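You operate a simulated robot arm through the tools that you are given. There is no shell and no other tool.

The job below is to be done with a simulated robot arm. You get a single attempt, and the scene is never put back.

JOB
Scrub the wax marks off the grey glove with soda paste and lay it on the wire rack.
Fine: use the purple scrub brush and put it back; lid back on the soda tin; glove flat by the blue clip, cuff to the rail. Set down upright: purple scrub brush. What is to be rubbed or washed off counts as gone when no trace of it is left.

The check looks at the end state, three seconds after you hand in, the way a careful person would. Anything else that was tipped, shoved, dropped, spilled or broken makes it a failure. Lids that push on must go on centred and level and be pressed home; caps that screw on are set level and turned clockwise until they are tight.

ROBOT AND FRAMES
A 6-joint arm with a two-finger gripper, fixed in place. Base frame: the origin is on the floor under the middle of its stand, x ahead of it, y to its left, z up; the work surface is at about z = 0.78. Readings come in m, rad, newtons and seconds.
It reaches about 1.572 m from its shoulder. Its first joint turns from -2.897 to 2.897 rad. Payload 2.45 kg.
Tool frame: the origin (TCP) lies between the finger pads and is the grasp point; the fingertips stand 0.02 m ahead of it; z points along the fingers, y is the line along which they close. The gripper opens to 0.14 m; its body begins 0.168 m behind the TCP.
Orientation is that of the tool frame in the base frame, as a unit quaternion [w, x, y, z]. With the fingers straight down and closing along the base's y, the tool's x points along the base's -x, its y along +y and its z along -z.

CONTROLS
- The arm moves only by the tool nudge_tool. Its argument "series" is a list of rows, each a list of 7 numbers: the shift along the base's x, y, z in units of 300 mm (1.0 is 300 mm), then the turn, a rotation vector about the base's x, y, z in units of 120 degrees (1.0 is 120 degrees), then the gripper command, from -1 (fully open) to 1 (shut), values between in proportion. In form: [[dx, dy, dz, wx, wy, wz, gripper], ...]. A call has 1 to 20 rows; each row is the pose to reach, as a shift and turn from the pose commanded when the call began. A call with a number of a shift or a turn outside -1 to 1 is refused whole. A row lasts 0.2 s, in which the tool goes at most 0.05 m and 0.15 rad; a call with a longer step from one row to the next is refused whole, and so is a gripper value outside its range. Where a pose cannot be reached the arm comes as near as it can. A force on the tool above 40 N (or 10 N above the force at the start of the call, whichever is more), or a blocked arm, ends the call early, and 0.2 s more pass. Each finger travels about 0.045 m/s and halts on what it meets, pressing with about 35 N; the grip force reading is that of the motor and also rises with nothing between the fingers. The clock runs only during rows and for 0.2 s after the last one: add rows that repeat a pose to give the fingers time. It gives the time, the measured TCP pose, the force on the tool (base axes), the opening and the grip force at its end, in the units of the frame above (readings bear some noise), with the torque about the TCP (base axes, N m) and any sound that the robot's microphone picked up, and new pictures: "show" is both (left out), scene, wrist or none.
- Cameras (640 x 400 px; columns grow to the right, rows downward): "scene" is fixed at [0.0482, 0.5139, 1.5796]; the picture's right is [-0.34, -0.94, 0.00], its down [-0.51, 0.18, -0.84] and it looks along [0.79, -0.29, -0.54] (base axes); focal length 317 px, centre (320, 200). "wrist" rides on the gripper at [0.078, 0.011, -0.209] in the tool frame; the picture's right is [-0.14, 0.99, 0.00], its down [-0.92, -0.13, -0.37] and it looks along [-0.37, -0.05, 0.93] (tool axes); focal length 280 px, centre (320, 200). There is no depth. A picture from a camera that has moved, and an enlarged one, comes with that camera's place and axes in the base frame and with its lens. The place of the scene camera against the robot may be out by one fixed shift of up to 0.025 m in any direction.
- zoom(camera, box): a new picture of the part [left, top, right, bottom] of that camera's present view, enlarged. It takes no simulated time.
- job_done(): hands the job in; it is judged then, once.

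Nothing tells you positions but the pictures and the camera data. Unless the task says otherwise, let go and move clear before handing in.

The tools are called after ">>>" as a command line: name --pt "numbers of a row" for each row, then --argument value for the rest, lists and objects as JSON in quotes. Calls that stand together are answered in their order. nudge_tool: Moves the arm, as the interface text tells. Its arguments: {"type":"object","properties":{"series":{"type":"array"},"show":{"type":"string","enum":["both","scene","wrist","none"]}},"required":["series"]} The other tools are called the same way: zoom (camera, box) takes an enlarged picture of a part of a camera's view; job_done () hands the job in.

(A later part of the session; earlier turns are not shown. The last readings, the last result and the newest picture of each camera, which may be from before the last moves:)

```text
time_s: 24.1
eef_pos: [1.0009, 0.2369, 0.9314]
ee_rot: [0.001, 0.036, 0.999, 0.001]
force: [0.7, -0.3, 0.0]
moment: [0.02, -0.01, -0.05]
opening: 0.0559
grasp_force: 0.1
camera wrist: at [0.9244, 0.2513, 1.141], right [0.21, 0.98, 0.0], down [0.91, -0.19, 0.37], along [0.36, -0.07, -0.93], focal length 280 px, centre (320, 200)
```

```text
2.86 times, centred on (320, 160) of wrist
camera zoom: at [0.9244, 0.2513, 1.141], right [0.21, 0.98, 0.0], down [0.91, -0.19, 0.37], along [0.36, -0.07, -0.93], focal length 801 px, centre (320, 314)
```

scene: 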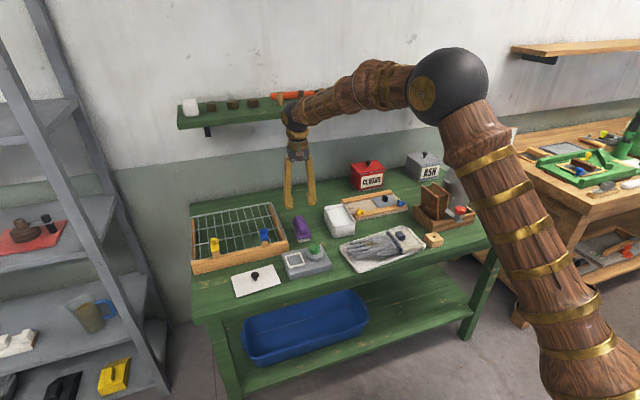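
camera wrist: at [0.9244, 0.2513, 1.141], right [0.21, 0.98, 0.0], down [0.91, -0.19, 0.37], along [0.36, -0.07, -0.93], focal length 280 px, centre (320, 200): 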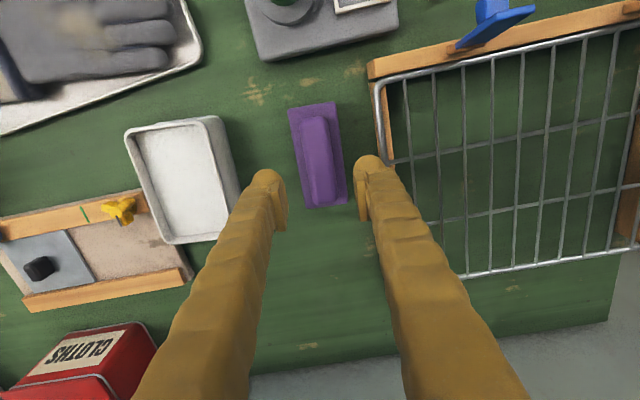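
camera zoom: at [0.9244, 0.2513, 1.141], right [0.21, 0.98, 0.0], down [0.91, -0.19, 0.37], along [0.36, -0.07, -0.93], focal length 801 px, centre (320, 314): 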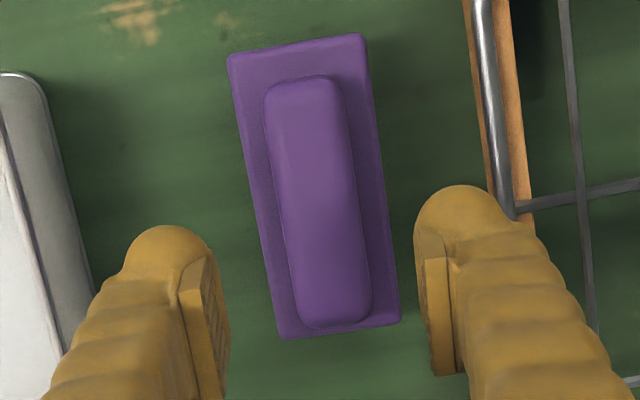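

Brush is centred at (1.002, 0.2345), yaw about −3°, right between the fingers. Descending to the handle and gripping.

>>> nudge_tool --pt "0 0 -0.12 0 0 0.008 0.2" --pt "0 0 -0.24 0 0 0.008 0.2" --pt "0 0 -0.3 0 0 0.008 0.2" --pt "0 0 -0.325 0 0 0.008 0.2" --pt "0 0 -0.325 0 0 0.008 0.2" --show "both"

>>> zoom --camera "scene" --box '[260, 180, 360, 260]'

>>> zoom --camera "wrist" --box '[240, 90, 400, 290]'

```text
time_s: 25.3
eef_pos: [1.0027, 0.232, 0.8312]
ee_rot: [0.0, 0.027, 1.0, 0.001]
force: [0.3, 1.1, -0.4]
moment: [0.0, -0.01, -0.02]
opening: 0.0561
grasp_force: 0.1
camera wrist: at [0.9251, 0.2464, 1.0416], right [0.19, 0.98, 0.0], down [0.91, -0.18, 0.37], along [0.36, -0.07, -0.93], focal length 280 px, centre (320, 200)
```

scene: 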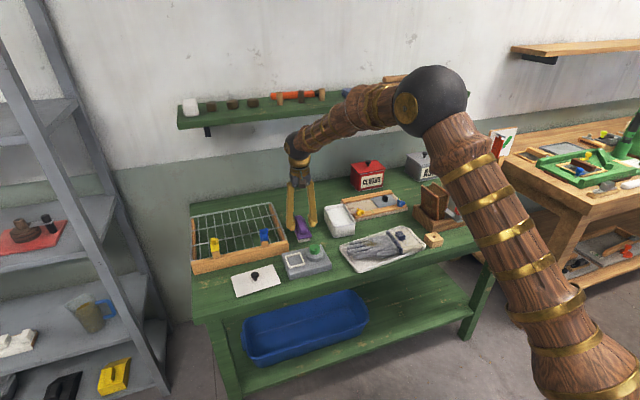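
wrist: 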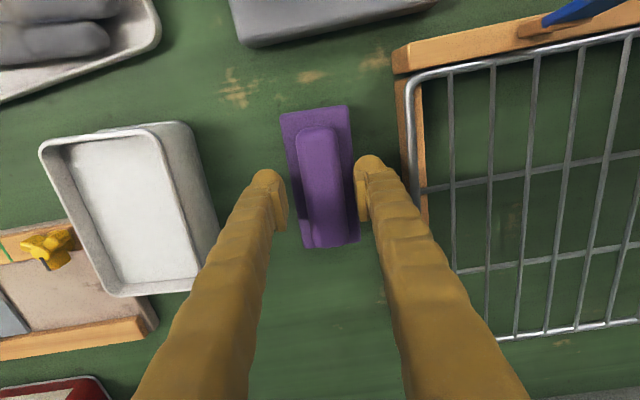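

```text
5.00 times, centred on (310, 220) of scene
camera zoom: at [0.0482, 0.5139, 1.5796], right [-0.34, -0.94, 0.0], down [-0.51, 0.18, -0.84], along [0.79, -0.29, -0.54], focal length 1587 px, centre (370, 100)
```

zoom: 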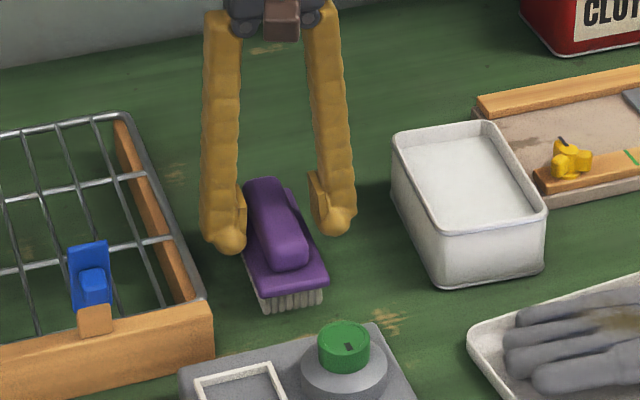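

```text
2.00 times, centred on (320, 190) of wrist
camera zoom: at [0.9251, 0.2464, 1.0416], right [0.19, 0.98, 0.0], down [0.91, -0.18, 0.37], along [0.36, -0.07, -0.93], focal length 561 px, centre (320, 220)
```

zoom: 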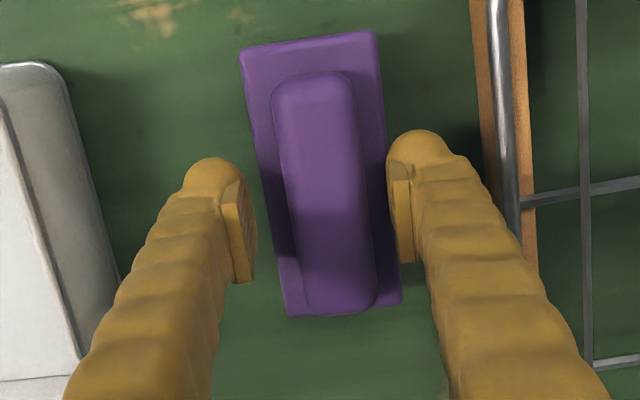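

>>> nudge_tool --pt "0 0 0 0 0 0 0.5" --pt "0 0 0 0 0 0 0.8" --pt "0 0 0 0 0 0 1" --pt "0 0 0 0 0 0 1" --pt "0 0 0 0 0 0 1" --show "both"

>>> zoom --camera "scene" --box '[260, 180, 360, 260]'

```text
time_s: 26.5
eef_pos: [1.0028, 0.2328, 0.832]
ee_rot: [0.0, 0.027, 1.0, 0.001]
force: [0.8, -0.6, 2.8]
moment: [-0.07, -0.03, 0.01]
opening: 0.0309
grasp_force: 35.2
camera wrist: at [0.9251, 0.2464, 1.0417], right [0.19, 0.98, 0.0], down [0.91, -0.18, 0.37], along [0.36, -0.07, -0.93], focal length 280 px, centre (320, 200)
```

scene: 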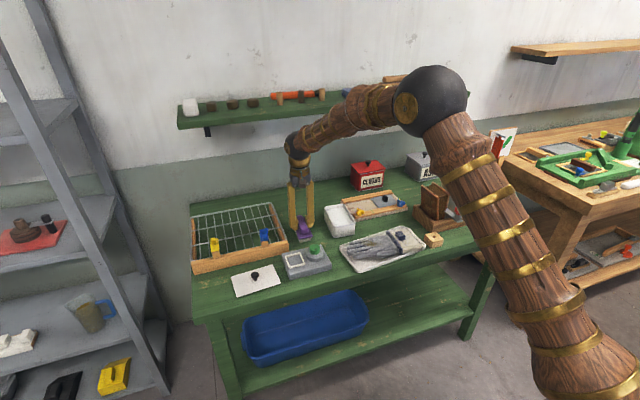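
wrist: 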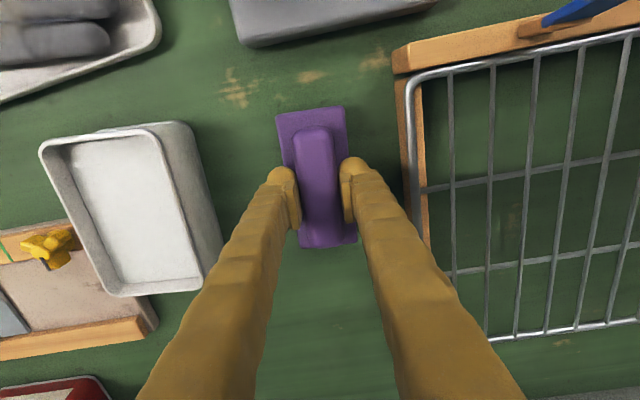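

```text
5.00 times, centred on (310, 220) of scene
camera zoom: at [0.0482, 0.5139, 1.5796], right [-0.34, -0.94, 0.0], down [-0.51, 0.18, -0.84], along [0.79, -0.29, -0.54], focal length 1587 px, centre (370, 100)
```

zoom: 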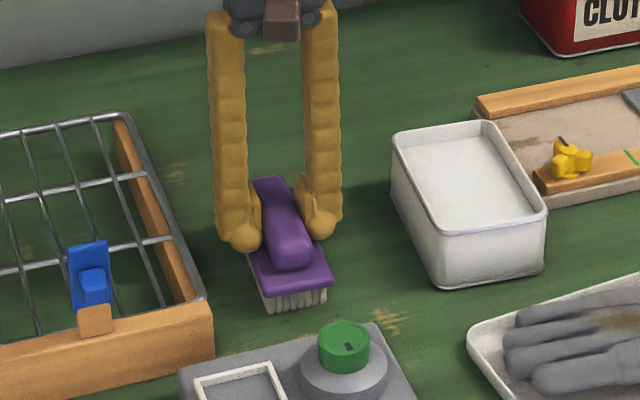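

Brush gripped firmly (0.031 opening); bristle tips are about 0.052 below the TCP. Lifting and carrying it over the tin.

>>> nudge_tool --pt "0 0 0.1 0 0 0 1" --pt "0 0 0.22 0 0 0 1" --pt "0 0 0.36 0 0 0 1" --pt "0 -0.13 0.4 0 0 -0.004 1" --pt "0 -0.26 0.4 0 0 -0.008 1" --pt "-0.02 -0.4 0.4 0 0 -0.012 1" --pt "-0.025 -0.526 0.4 0 0 -0.012 1" --pt "-0.025 -0.526 0.4 0 0 -0.012 1" --show "both"

>>> zoom --camera "scene" --box '[290, 150, 390, 250]'

>>> zoom --camera "wrist" --box '[240, 90, 400, 290]'

```text
time_s: 28.3
eef_pos: [0.9945, 0.0735, 0.9534]
ee_rot: [0.0, 0.039, 0.999, 0.002]
force: [-0.2, -0.1, -0.9]
moment: [0.01, 0.02, -0.01]
opening: 0.0307
grasp_force: 34.9
camera wrist: at [0.9185, 0.09, 1.1636], right [0.22, 0.98, 0.0], down [0.91, -0.2, 0.37], along [0.36, -0.08, -0.93], focal length 280 px, centre (320, 200)
```

scene: 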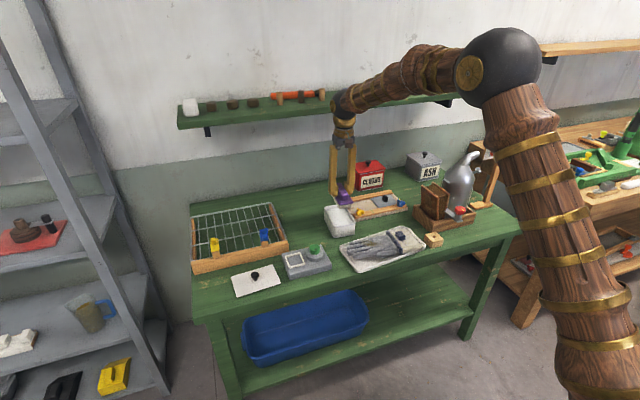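
wrist: 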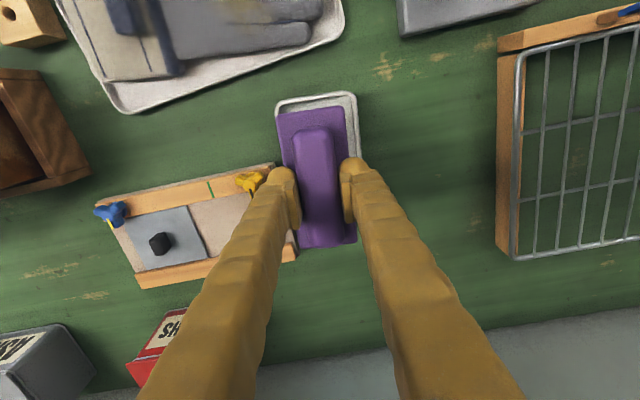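

```text
4.00 times, centred on (340, 200) of scene
camera zoom: at [0.0482, 0.5139, 1.5796], right [-0.34, -0.94, 0.0], down [-0.51, 0.18, -0.84], along [0.79, -0.29, -0.54], focal length 1270 px, centre (240, 200)
```

zoom: 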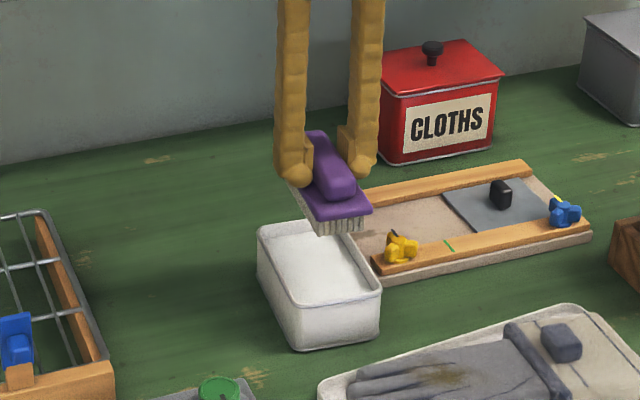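

```text
2.00 times, centred on (320, 190) of wrist
camera zoom: at [0.9185, 0.09, 1.1636], right [0.22, 0.98, 0.0], down [0.91, -0.2, 0.37], along [0.36, -0.08, -0.93], focal length 561 px, centre (320, 220)
```

zoom: 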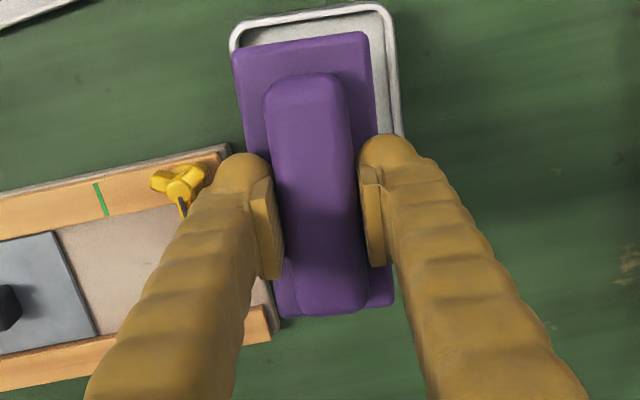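

The brush is centred over the open tin with level bristles. I'll lower it so the bristles enter the paste while the plate stays above the rim.

>>> nudge_tool --pt "0 0.01 -0.08 0 0 0 1" --pt "0 0.01 -0.16 0 0 0 1" --pt "0 0.01 -0.21 0 0 0 1" --pt "0 0.01 -0.23 0 0 0 1" --pt "0 0.01 -0.24 0 0 0 1" --pt "0 0.01 -0.24 0 0 0 1" --show "both"

>>> zoom --camera "scene" --box '[290, 150, 390, 250]'

>>> zoom --camera "wrist" --box '[240, 90, 400, 290]'

```text
time_s: 29.7
eef_pos: [0.9964, 0.0803, 0.8801]
ee_rot: [-0.001, 0.04, 0.999, 0.001]
force: [0.2, 0.3, -0.8]
moment: [0.02, 0.01, -0.01]
opening: 0.0304
grasp_force: 35.3
camera wrist: at [0.9189, 0.0951, 1.0899], right [0.22, 0.98, 0.0], down [0.91, -0.2, 0.37], along [0.36, -0.08, -0.93], focal length 280 px, centre (320, 200)
```

scene: 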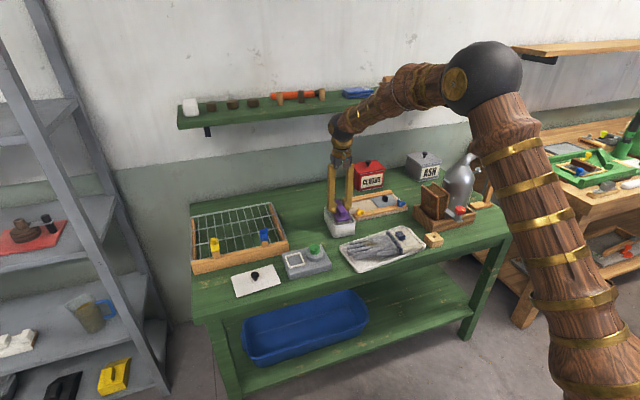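
wrist: 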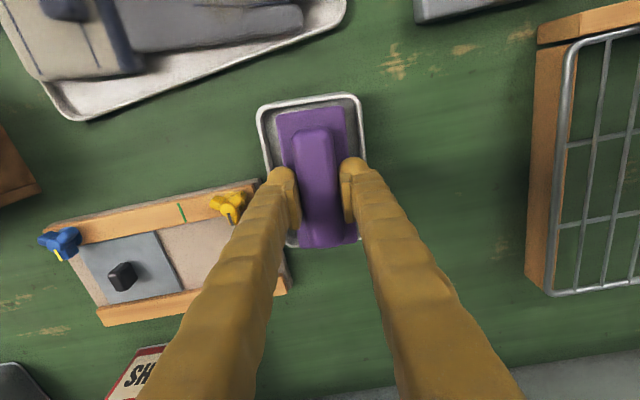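

```text
4.00 times, centred on (340, 200) of scene
camera zoom: at [0.0482, 0.5139, 1.5796], right [-0.34, -0.94, 0.0], down [-0.51, 0.18, -0.84], along [0.79, -0.29, -0.54], focal length 1270 px, centre (240, 200)
```

zoom: 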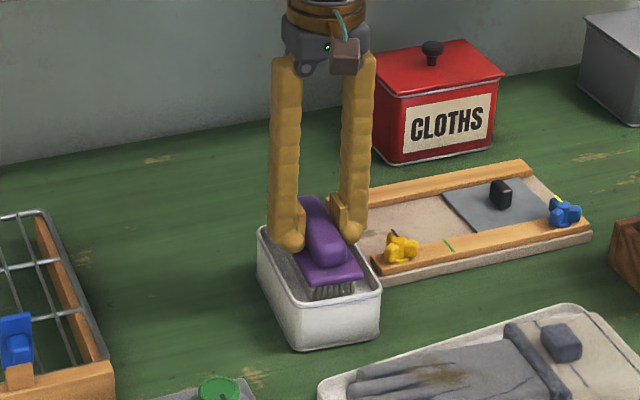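

```text
2.00 times, centred on (320, 190) of wrist
camera zoom: at [0.9189, 0.0951, 1.0899], right [0.22, 0.98, 0.0], down [0.91, -0.2, 0.37], along [0.36, -0.08, -0.93], focal length 561 px, centre (320, 220)
```

zoom: 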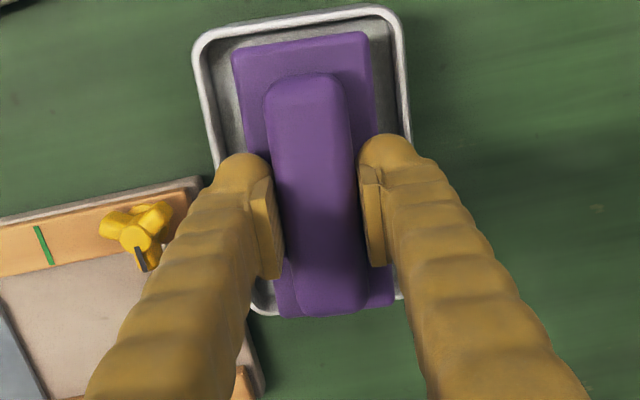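

No contact yet and the brush fits within the rim. Lowering in small steps into the paste.

>>> nudge_tool --pt "0 0 -0.008 0 0 0 1" --pt "0 0 -0.016 0 0 0 1" --pt "0 0 -0.024 0 0 0 1" --pt "0 0 -0.024 0 0 0 1" --show "none"

>>> zoom --camera "scene" --box '[310, 190, 370, 240]'

```text
time_s: 30.5
eef_pos: [0.9957, 0.0787, 0.878]
ee_rot: [0.002, 0.04, 0.999, 0.001]
force: [-2.6, -0.2, 9.1]
moment: [-0.09, 0.03, 0.04]
opening: 0.0304
grasp_force: 34.6
stopped in row 4: the force on the tool passed its limit at 45 N (the readings are from after the stop); the commanded pose is now the measured one
```

```text
8.00 times, centred on (340, 215) of scene
camera zoom: at [0.0482, 0.5139, 1.5796], right [-0.34, -0.94, 0.0], down [-0.51, 0.18, -0.84], along [0.79, -0.29, -0.54], focal length 2540 px, centre (160, 80)
```

zoom: 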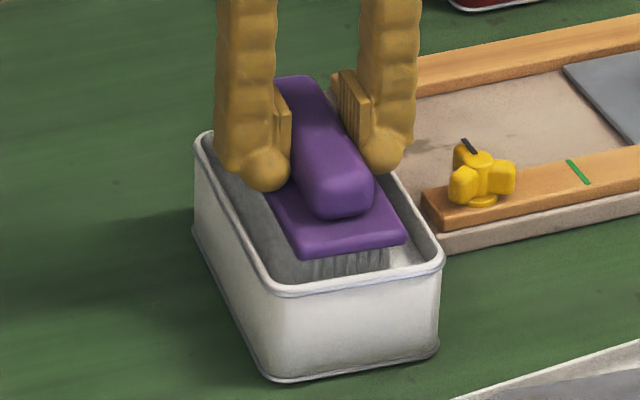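

Contact with the paste (or rim) at TCP z≈0.877. I'll lift a bit and look whether the bristles picked up paste.

>>> nudge_tool --pt "0 0 0.05 0 0 0 1" --pt "0 0 0.15 0 0 0 1" --pt "0 0 0.25 0 0 0 1" --pt "0 0 0.3 0 0 0 1" --show "scene"

>>> zoom --camera "scene" --box '[310, 180, 370, 230]'

>>> zoom --camera "wrist" --box '[240, 90, 400, 290]'

```text
time_s: 31.5
eef_pos: [0.9971, 0.0782, 0.9629]
ee_rot: [0.001, 0.041, 0.999, 0.001]
force: [0.2, 0.9, -1.8]
moment: [0.01, 0.01, 0.01]
opening: 0.0309
grasp_force: 34.6
```

scene: 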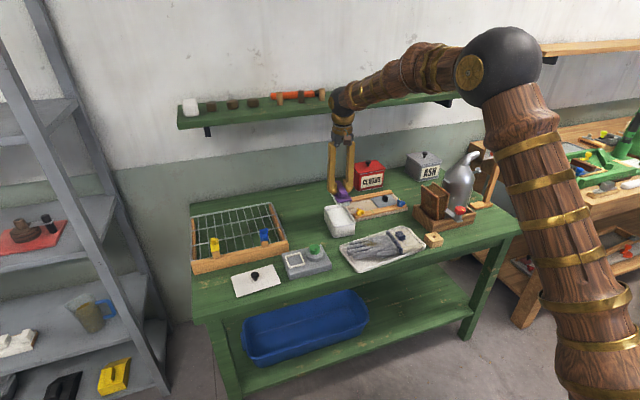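

```text
8.00 times, centred on (340, 205) of scene
camera zoom: at [0.0482, 0.5139, 1.5796], right [-0.34, -0.94, 0.0], down [-0.51, 0.18, -0.84], along [0.79, -0.29, -0.54], focal length 2540 px, centre (160, 160)
```

zoom: 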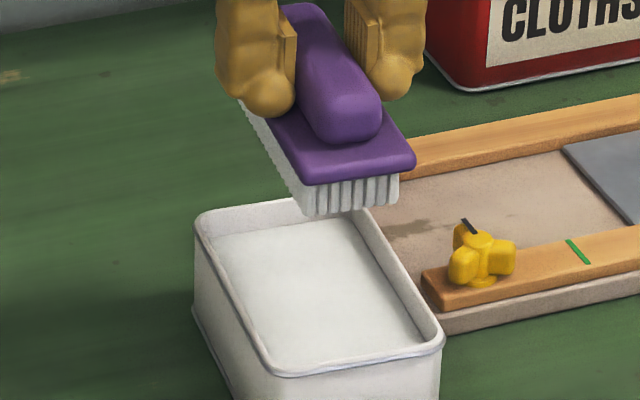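

```text
2.00 times, centred on (320, 190) of wrist
camera zoom: at [0.92, 0.0948, 1.1731], right [0.22, 0.98, 0.0], down [0.91, -0.2, 0.37], along [0.36, -0.08, -0.93], focal length 561 px, centre (320, 220)
```

zoom: 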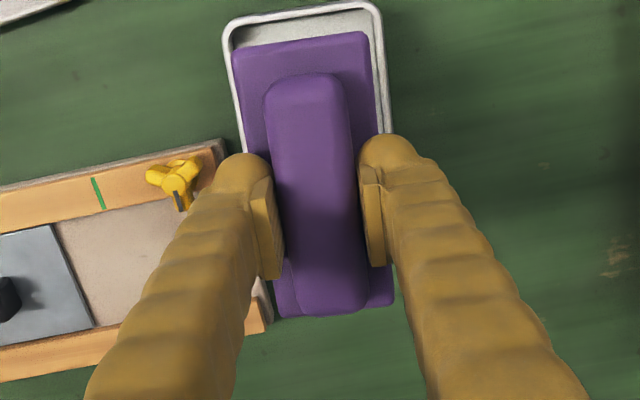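

The bristle tips now carry a white layer of paste. I'll move over the glove's mark (about x 0.80–0.84, y −0.01–0.05) and look before touching down.

>>> nudge_tool --pt "-0.12 -0.04 0 0 0 0 1" --pt "-0.24 -0.08 0 0 0 0 1" --pt "-0.36 -0.12 0 0 0 0 1" --pt "-0.48 -0.16 0 0 0 0 1" --pt "-0.586 -0.196 0 0 0 0 1" --pt "-0.586 -0.196 0 0 0 0 1" --show "both"

>>> zoom --camera "wrist" --box '[200, 60, 440, 260]'

>>> zoom --camera "scene" --box '[330, 200, 450, 280]'

```text
time_s: 32.9
eef_pos: [0.8197, 0.0206, 0.9624]
ee_rot: [0.002, 0.04, 0.999, 0.001]
force: [-1.4, 0.7, -1.3]
moment: [-0.02, 0.02, 0.0]
opening: 0.0305
grasp_force: 35.1
camera wrist: at [0.743, 0.0365, 1.1725], right [0.22, 0.98, 0.0], down [0.91, -0.2, 0.37], along [0.36, -0.08, -0.93], focal length 280 px, centre (320, 200)
```

scene: 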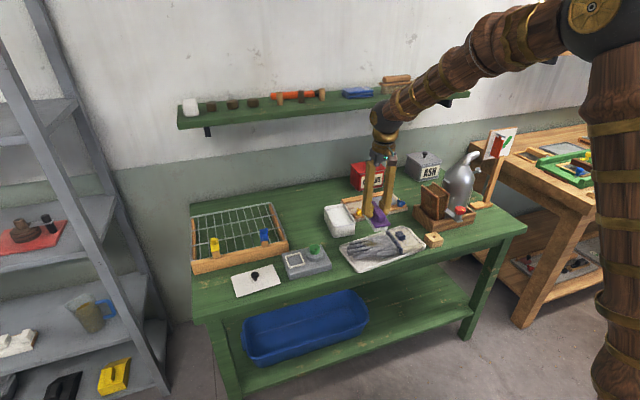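
wrist: 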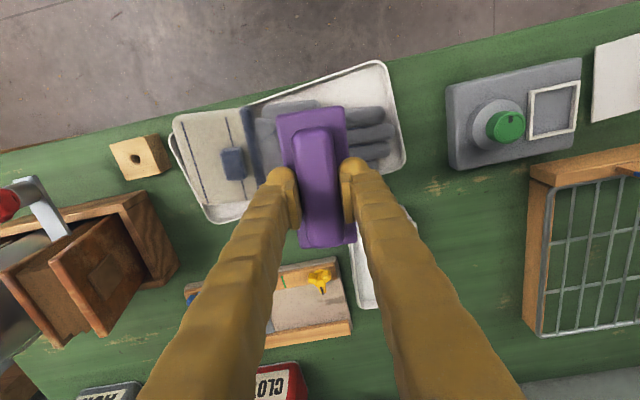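

```text
2.00 times, centred on (320, 160) of wrist
camera zoom: at [0.743, 0.0365, 1.1725], right [0.22, 0.98, 0.0], down [0.91, -0.2, 0.37], along [0.36, -0.08, -0.93], focal length 561 px, centre (320, 280)
```

zoom: 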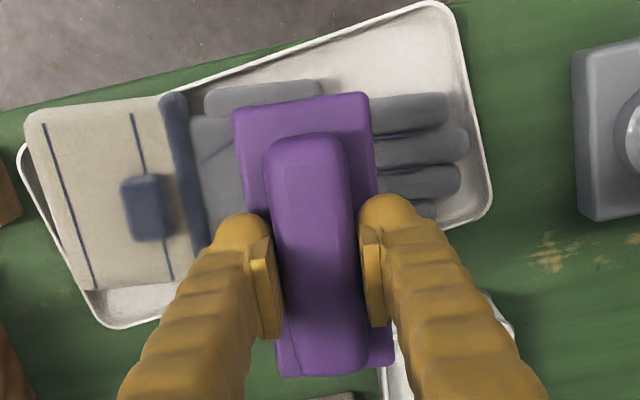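

```text
5.00 times, centred on (390, 240) of scene
camera zoom: at [0.0482, 0.5139, 1.5796], right [-0.34, -0.94, 0.0], down [-0.51, 0.18, -0.84], along [0.79, -0.29, -0.54], focal length 1587 px, centre (-30, 0)
```

zoom: 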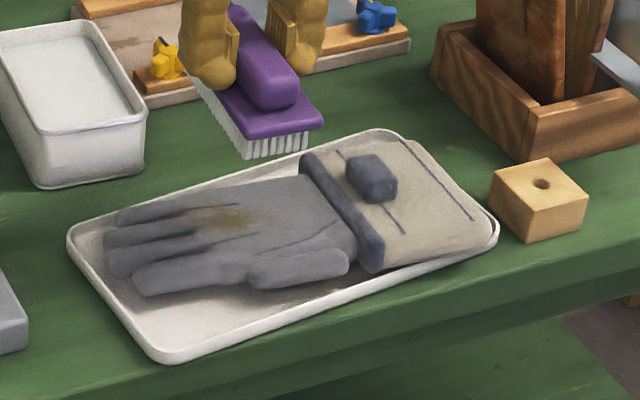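

>>> nudge_tool --pt "0 0 -0.1 0 0 0 1" --pt "0 0 -0.2 0 0 0 1" --pt "0 0 -0.26 0 0 0 1" --pt "0 0 -0.28 0 0 0 1" --pt "0 0 -0.28 0 0 0 1" --show "wrist"

>>> zoom --camera "scene" --box '[330, 200, 450, 280]'

```text
time_s: 34.1
eef_pos: [0.8209, 0.0189, 0.8802]
ee_rot: [0.0, 0.04, 0.999, 0.001]
force: [0.2, 0.6, -1.0]
moment: [0.01, 0.03, -0.01]
opening: 0.0308
grasp_force: 35.0
camera wrist: at [0.743, 0.0358, 1.0901], right [0.22, 0.98, 0.0], down [0.91, -0.2, 0.37], along [0.36, -0.08, -0.93], focal length 280 px, centre (320, 200)
```

wrist: 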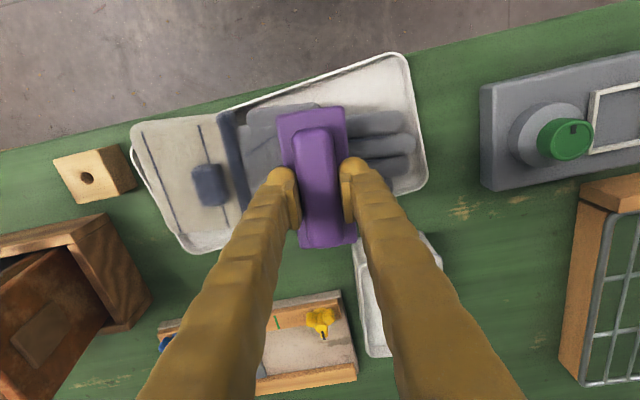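

```text
5.00 times, centred on (390, 240) of scene
camera zoom: at [0.0482, 0.5139, 1.5796], right [-0.34, -0.94, 0.0], down [-0.51, 0.18, -0.84], along [0.79, -0.29, -0.54], focal length 1587 px, centre (-30, 0)
```

zoom: 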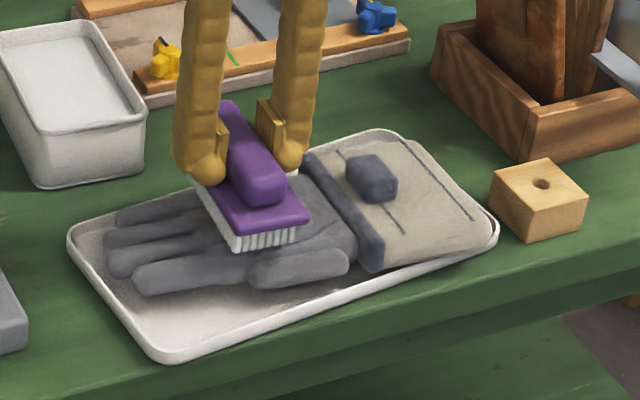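

>>> nudge_tool --pt "0 0 -0.01 0 0 0 1" --pt "0 0 -0.02 0 0 0 1" --pt "0 0 -0.03 0 0 0 1" --show "none"

```text
time_s: 34.9
eef_pos: [0.8197, 0.0217, 0.8726]
ee_rot: [0.002, 0.04, 0.999, 0.0]
force: [-0.5, 0.3, -1.5]
moment: [0.01, 0.0, 0.02]
opening: 0.0309
grasp_force: 35.8
```

>>> nudge_tool --pt "0 0 -0.007 0 0 0 1" --pt "0 0 -0.014 0 0 0 1" --pt "0 0 -0.021 0 0 0 1" --show "none"

>>> zoom --camera "scene" --box '[330, 200, 450, 280]'

```text
time_s: 35.7
eef_pos: [0.8186, 0.0212, 0.8673]
ee_rot: [0.001, 0.039, 0.999, 0.002]
force: [-4.3, 1.4, 13.0]
moment: [-0.23, 0.9, -0.15]
opening: 0.0309
grasp_force: 35.3
```

```text
5.00 times, centred on (390, 240) of scene
camera zoom: at [0.0482, 0.5139, 1.5796], right [-0.34, -0.94, 0.0], down [-0.51, 0.18, -0.84], along [0.79, -0.29, -0.54], focal length 1587 px, centre (-30, 0)
```

zoom: 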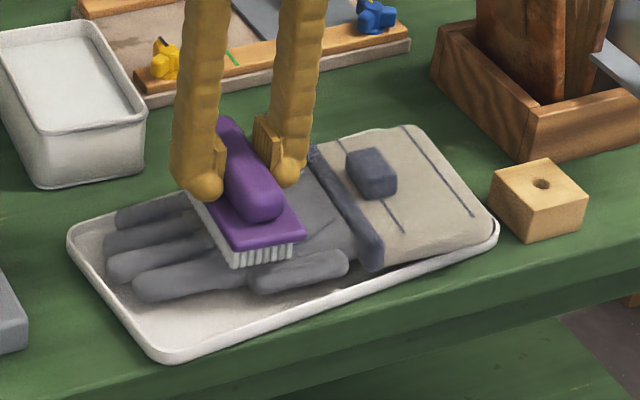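

The front of the brush caught the thumb and pressed the glove's edge, so I'll lift off, shift 2 cm further back over the palm, and check the glove.

>>> nudge_tool --pt "0 0 0.04 0 0 0 1" --pt "0 0 0.1 0 0 0 1" --pt "0.067 0 0.1 0 0 0 1" --pt "0.067 0 0.1 0 0 0 1" --show "wrist"

>>> zoom --camera "scene" --box '[330, 200, 450, 280]'

>>> zoom --camera "wrist" --box '[120, 40, 440, 240]'

```text
time_s: 36.7
eef_pos: [0.8394, 0.0202, 0.8954]
ee_rot: [0.0, 0.04, 0.999, 0.001]
force: [0.7, 0.5, -1.5]
moment: [0.02, -0.01, -0.01]
opening: 0.0306
grasp_force: 35.0
camera wrist: at [0.763, 0.0361, 1.1051], right [0.22, 0.98, 0.0], down [0.91, -0.2, 0.37], along [0.36, -0.08, -0.93], focal length 280 px, centre (320, 200)
```

wrist: 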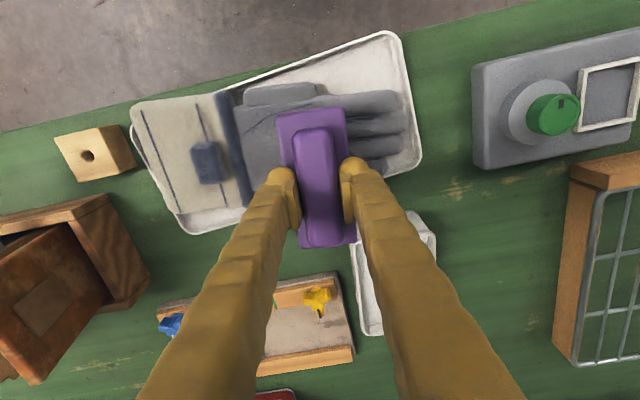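

```text
5.00 times, centred on (390, 240) of scene
camera zoom: at [0.0482, 0.5139, 1.5796], right [-0.34, -0.94, 0.0], down [-0.51, 0.18, -0.84], along [0.79, -0.29, -0.54], focal length 1587 px, centre (-30, 0)
```

zoom: 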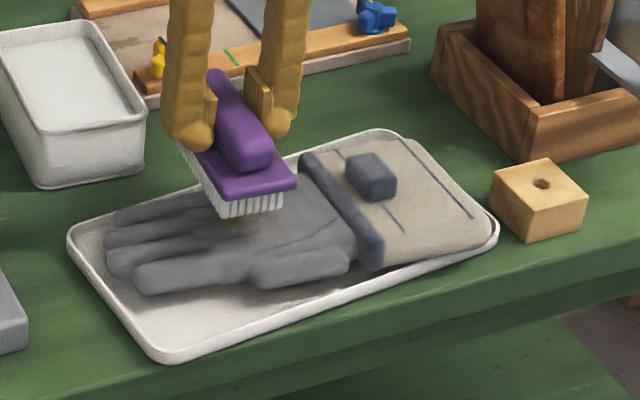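

```text
2.00 times, centred on (280, 140) of wrist
camera zoom: at [0.763, 0.0361, 1.1051], right [0.22, 0.98, 0.0], down [0.91, -0.2, 0.37], along [0.36, -0.08, -0.93], focal length 561 px, centre (400, 320)
```

zoom: 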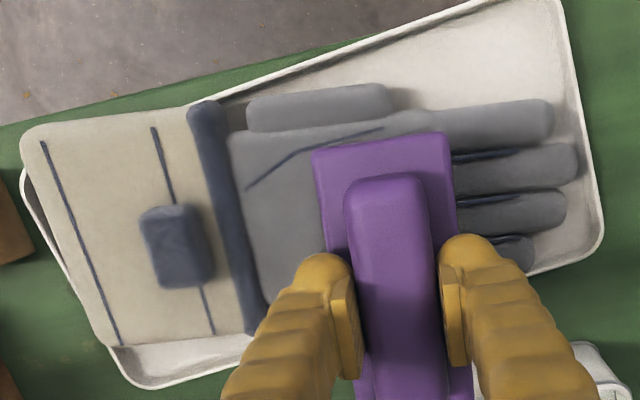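

The glove settled back. Now lowering the brush on the palm over the mark.

>>> nudge_tool --pt "0 0 -0.04 0 0 0 1" --pt "0 0 -0.07 0 0 0 1" --pt "0 0 -0.09 0 0 0 1" --pt "0 0 -0.1 0 0 0 1" --show "none"

```text
time_s: 37.7
eef_pos: [0.8395, 0.0204, 0.8685]
ee_rot: [0.001, 0.04, 0.999, 0.001]
force: [-1.9, -0.9, 7.3]
moment: [-0.18, 0.65, -0.04]
opening: 0.0306
grasp_force: 34.7
```

>>> zoom --camera "scene" --box '[350, 205, 420, 265]'

>>> zoom --camera "wrist" --box '[200, 60, 440, 260]'

```text
6.67 times, centred on (385, 235) of scene
camera zoom: at [0.0482, 0.5139, 1.5796], right [-0.34, -0.94, 0.0], down [-0.51, 0.18, -0.84], along [0.79, -0.29, -0.54], focal length 2116 px, centre (-113, -33)
```

zoom: 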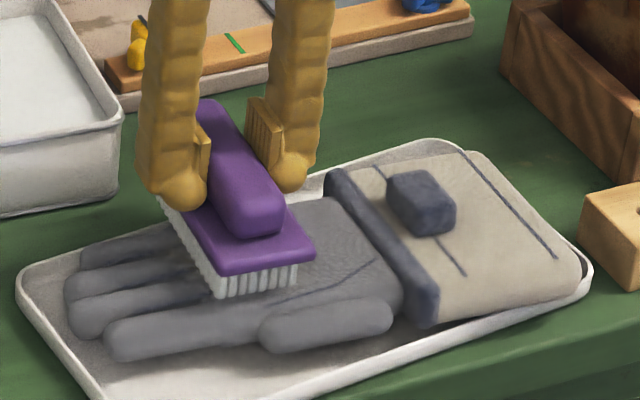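

```text
2.00 times, centred on (320, 160) of wrist
camera zoom: at [0.7628, 0.0369, 1.0773], right [0.22, 0.98, 0.0], down [0.91, -0.2, 0.37], along [0.36, -0.08, -0.93], focal length 561 px, centre (320, 280)
```

zoom: 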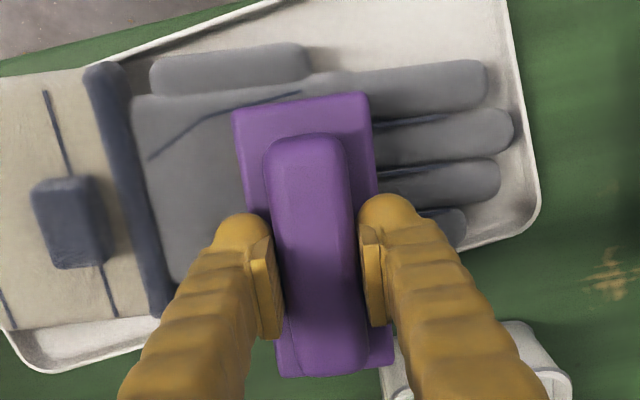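

>>> nudge_tool --pt "0 0 0 0 0.02 0 1" --pt "0 0 -0.003 0 0.025 0 1" --pt "0 0 -0.006 0 0.025 0 1" --show "none"

```text
time_s: 38.5
eef_pos: [0.8392, 0.0207, 0.8663]
ee_rot: [-0.025, 0.041, 0.999, 0.0]
force: [0.0, -0.3, -2.2]
moment: [0.0, 0.03, 0.0]
opening: 0.0307
grasp_force: 34.5
```

>>> nudge_tool --pt "0 0 -0.005 0 0 0 1" --pt "0 0 -0.01 0 0 0 1" --pt "0 0 -0.01 0 0 0 1" --show "none"

```text
time_s: 39.3
eef_pos: [0.8392, 0.0201, 0.8625]
ee_rot: [-0.025, 0.04, 0.999, 0.001]
force: [1.8, 4.3, 19.8]
moment: [-0.19, 1.01, -0.11]
opening: 0.0306
grasp_force: 34.9
```

The glove lies slightly tilted in the tray (higher toward −x and the cuff), so I'll tilt the brush to match before pressing evenly.

>>> nudge_tool --pt "0 0 0.015 0 0 0 1" --pt "0 0 0.015 -0.02 0.02 0 1" --pt "0 0 0.005 -0.02 0.02 0 1" --pt "0 0 0.005 -0.02 0.02 0 1" --show "none"

```text
time_s: 40.3
eef_pos: [0.8418, 0.0218, 0.8639]
ee_rot: [-0.045, 0.039, 0.998, -0.021]
force: [-0.5, 0.3, -2.5]
moment: [-0.02, 0.01, 0.0]
opening: 0.0308
grasp_force: 34.9
```

>>> nudge_tool --pt "0 0 -0.005 0 0 0 1" --pt "0 0 -0.01 0 0 0 1" --pt "0 0 -0.01 0 0 0 1" --show "none"

```text
time_s: 41.1
eef_pos: [0.8406, 0.021, 0.8625]
ee_rot: [-0.044, 0.04, 0.998, -0.022]
force: [4.0, -2.5, 31.9]
moment: [0.62, -0.33, -0.06]
opening: 0.0306
grasp_force: 35.2
```

>>> nudge_tool --pt "0 0 0.006 0 0 0 1" --pt "0 0 0.006 0.009 0 0 1" --pt "0 0 0.006 0.009 0 0 1" --show "none"

```text
time_s: 41.9
eef_pos: [0.8393, 0.0207, 0.8621]
ee_rot: [-0.045, 0.04, 0.998, -0.012]
force: [0.4, -4.8, 14.4]
moment: [0.06, -0.19, -0.03]
opening: 0.0309
grasp_force: 35.0
```

Pressure is now even, about 15 N. I'll do a first set of strokes along y across the mark.

>>> nudge_tool --pt "0 0.035 -0.001 0 0 0 1" --pt "0 0.07 -0.002 0 0 0 1" --pt "0 0.1 -0.002 0 0 0 1" --pt "0 0.05 -0.001 0 0 0 1" --pt "0 0 0 0 0 0 1" --pt "0 -0.04 0.001 0 0 0 1" --pt "0 -0.08 0.002 0 0 0 1" --pt "0 -0.04 0.001 0 0 0 1" --pt "0 0 0 0 0 0 1" --pt "0 0.05 -0.001 0 0 0 1" --pt "0 0.1 -0.002 0 0 0 1" --pt "0 0.05 -0.001 0 0 0 1" --pt "0 0 0 0 0 0 1" --show "both"

>>> zoom --camera "scene" --box '[330, 200, 450, 280]'

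>>> zoom --camera "wrist" --box '[120, 40, 440, 240]'

```text
time_s: 44.7
eef_pos: [0.841, 0.0194, 0.8631]
ee_rot: [-0.046, 0.039, 0.998, -0.012]
force: [1.4, 3.4, 10.8]
moment: [0.44, -0.03, -0.03]
opening: 0.0309
grasp_force: 34.6
camera wrist: at [0.7829, 0.0398, 1.0777], right [0.21, 0.98, -0.04], down [0.94, -0.19, 0.29], along [0.27, -0.1, -0.96], focal length 280 px, centre (320, 200)
```

scene: 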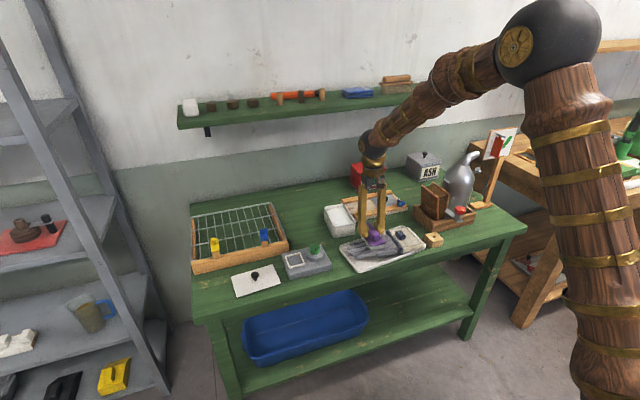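
wrist: 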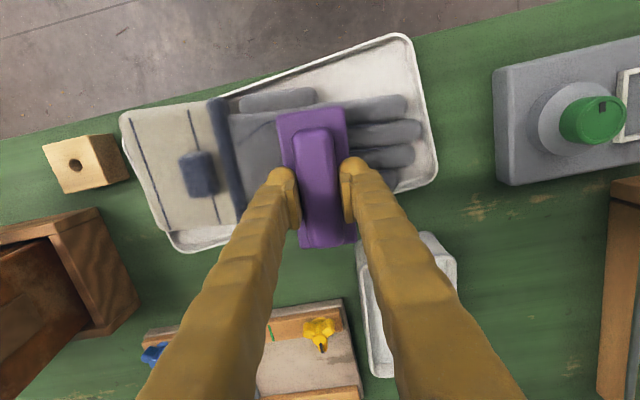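

```text
5.00 times, centred on (390, 240) of scene
camera zoom: at [0.0482, 0.5139, 1.5796], right [-0.34, -0.94, 0.0], down [-0.51, 0.18, -0.84], along [0.79, -0.29, -0.54], focal length 1587 px, centre (-30, 0)
```

zoom: 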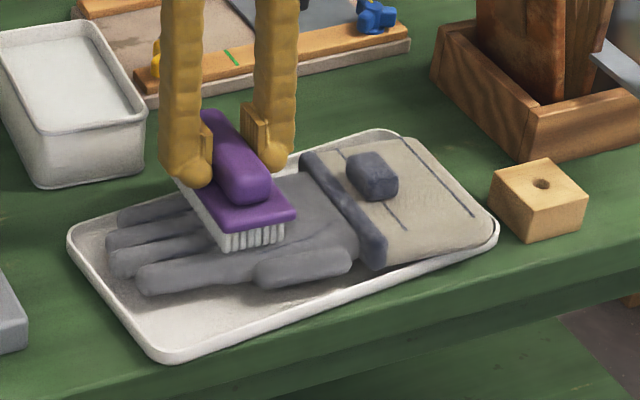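

```text
2.00 times, centred on (280, 140) of wrist
camera zoom: at [0.7829, 0.0398, 1.0777], right [0.21, 0.98, -0.04], down [0.94, -0.19, 0.29], along [0.27, -0.1, -0.96], focal length 561 px, centre (400, 320)
```

zoom: 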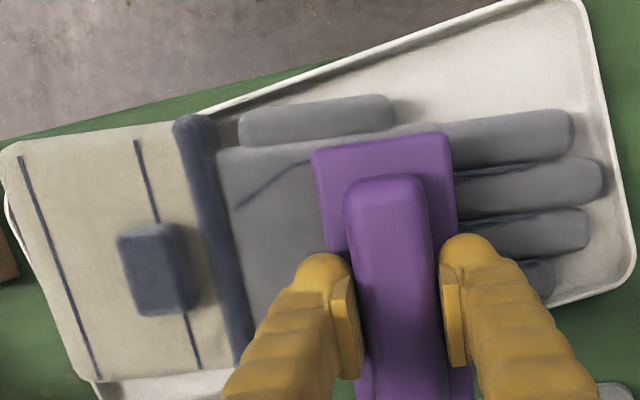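

Strokes done without shoving the glove noticeably. Lifting to inspect the mark.

>>> nudge_tool --pt "0 0 0.1 0 0 0 1" --pt "0 0 0.22 0 0 0 1" --pt "0 0 0.32 0 0 0 1" --pt "0.1 0 0.36 0 0 0 1" --pt "0.2 0 0.36 0 0 0 1" --show "wrist"

>>> zoom --camera "scene" --box '[330, 200, 450, 280]'

>>> zoom --camera "wrist" --box '[120, 0, 440, 200]'

```text
time_s: 45.9
eef_pos: [0.8995, 0.0231, 0.9708]
ee_rot: [-0.045, 0.04, 0.998, -0.012]
force: [-0.6, -0.5, -1.8]
moment: [0.01, -0.01, 0.0]
opening: 0.0306
grasp_force: 34.8
camera wrist: at [0.8431, 0.0438, 1.186], right [0.21, 0.98, -0.04], down [0.94, -0.19, 0.29], along [0.27, -0.1, -0.96], focal length 280 px, centre (320, 200)
```

wrist: 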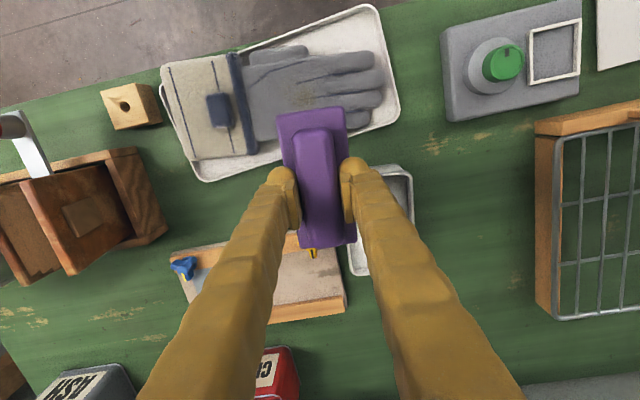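

```text
5.00 times, centred on (390, 240) of scene
camera zoom: at [0.0482, 0.5139, 1.5796], right [-0.34, -0.94, 0.0], down [-0.51, 0.18, -0.84], along [0.79, -0.29, -0.54], focal length 1587 px, centre (-30, 0)
```

zoom: 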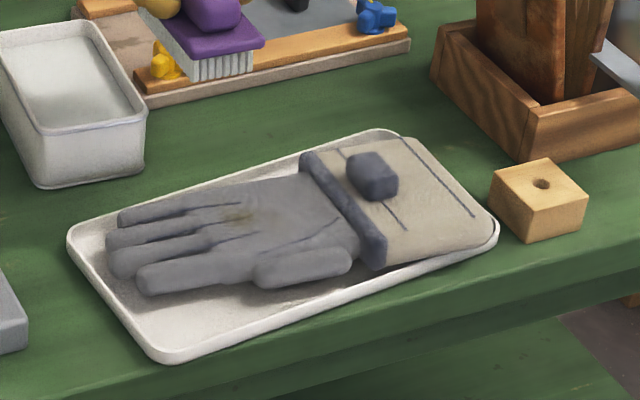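

```text
2.00 times, centred on (280, 100) of wrist
camera zoom: at [0.8431, 0.0438, 1.186], right [0.21, 0.98, -0.04], down [0.94, -0.19, 0.29], along [0.27, -0.1, -0.96], focal length 561 px, centre (400, 400)
```

zoom: 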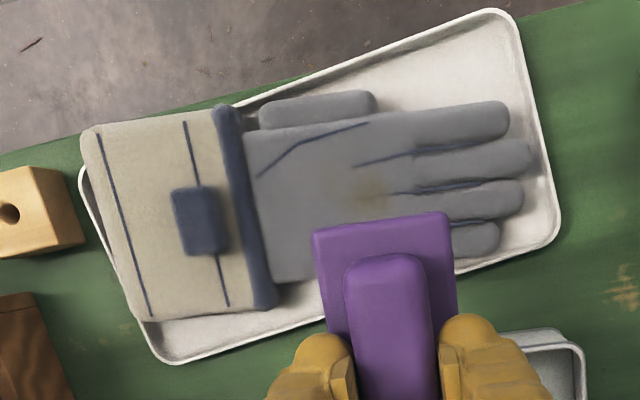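

The mark has faded a lot but traces remain. I'll zoom further to locate what's left.

>>> zoom --camera "wrist" --box '[230, 40, 390, 140]'

>>> zoom --camera "scene" --box '[340, 225, 410, 265]'

>>> zoom --camera "scene" --box '[340, 190, 400, 220]'

```text
4.00 times, centred on (310, 90) of wrist
camera zoom: at [0.8431, 0.0438, 1.186], right [0.21, 0.98, -0.04], down [0.94, -0.19, 0.29], along [0.27, -0.1, -0.96], focal length 1122 px, centre (360, 640)
```

zoom: 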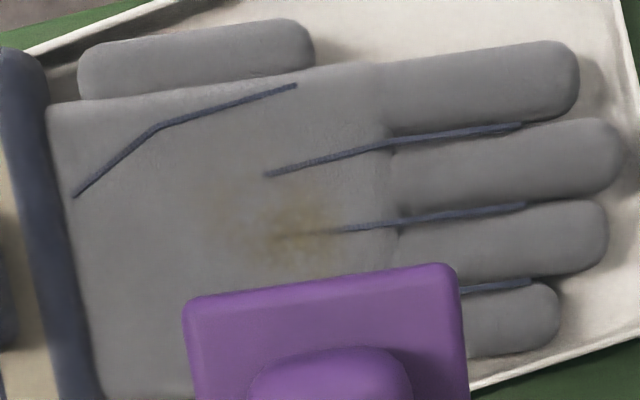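

```text
9.14 times, centred on (375, 245) of scene
camera zoom: at [0.0482, 0.5139, 1.5796], right [-0.34, -0.94, 0.0], down [-0.51, 0.18, -0.84], along [0.79, -0.29, -0.54], focal length 2902 px, centre (-183, -211)
```

zoom: 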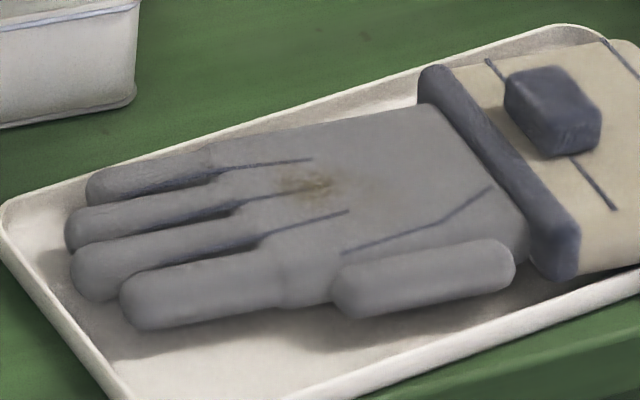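

```text
10.67 times, centred on (370, 205) of scene
camera zoom: at [0.0482, 0.5139, 1.5796], right [-0.34, -0.94, 0.0], down [-0.51, 0.18, -0.84], along [0.79, -0.29, -0.54], focal length 3386 px, centre (-213, 147)
```

zoom: 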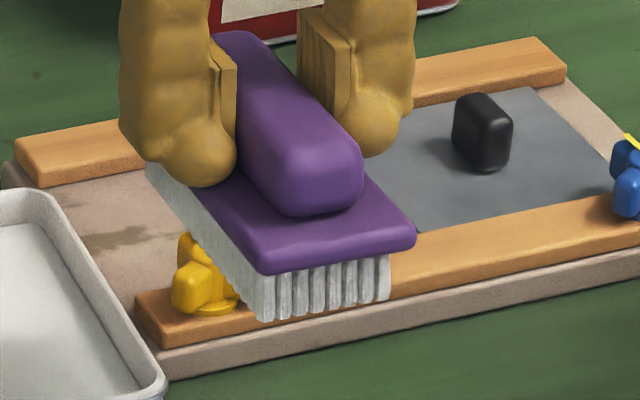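

>>> nudge_tool --pt "-0.12 0 -0.06 0 0 0 1" --pt "-0.22 0 -0.15 0 0 0 1" --pt "-0.22 0 -0.28 0 0 0 1" --pt "-0.22 0 -0.345 0 0 0 1" --pt "-0.22 0 -0.357 0 0 0 1" --pt "-0.22 0.05 -0.359 0 0 0 1" --pt "-0.22 0.1 -0.36 0 0 0 1" --pt "-0.22 0.05 -0.359 0 0 0 1" --pt "-0.22 0 -0.358 0 0 0 1" --pt "-0.22 -0.05 -0.357 0 0 0 1" --pt "-0.22 -0.1 -0.356 0 0 0 1" --pt "-0.22 -0.05 -0.357 0 0 0 1" --pt "-0.22 0 -0.358 0 0 0 1" --pt "-0.22 0.05 -0.359 0 0 0 1" --pt "-0.22 0.1 -0.36 0 0 0 1" --pt "-0.22 0.05 -0.359 0 0 0 1" --pt "-0.22 0 -0.358 0 0 0 1" --pt "-0.22 -0.05 -0.357 0 0 0 1" --pt "-0.22 -0.1 -0.356 0 0 0 1" --pt "-0.22 0 -0.358 0 0 0 1" --show "none"

```text
time_s: 50.1
eef_pos: [0.835, 0.02, 0.8619]
ee_rot: [-0.046, 0.041, 0.998, -0.012]
force: [-0.3, 0.2, -1.3]
moment: [-0.02, 0.02, -0.03]
opening: 0.0308
grasp_force: 34.5
```

>>> nudge_tool --pt "0 0 -0.004 0 0 0 1" --pt "0 0 -0.007 0 0 0 1" --pt "0 0 -0.007 0 0 0 1" --show "none"

```text
time_s: 50.9
eef_pos: [0.8357, 0.0216, 0.8629]
ee_rot: [-0.045, 0.039, 0.998, -0.013]
force: [1.6, -2.1, 16.5]
moment: [0.16, 0.1, 0.02]
opening: 0.0304
grasp_force: 34.9
```

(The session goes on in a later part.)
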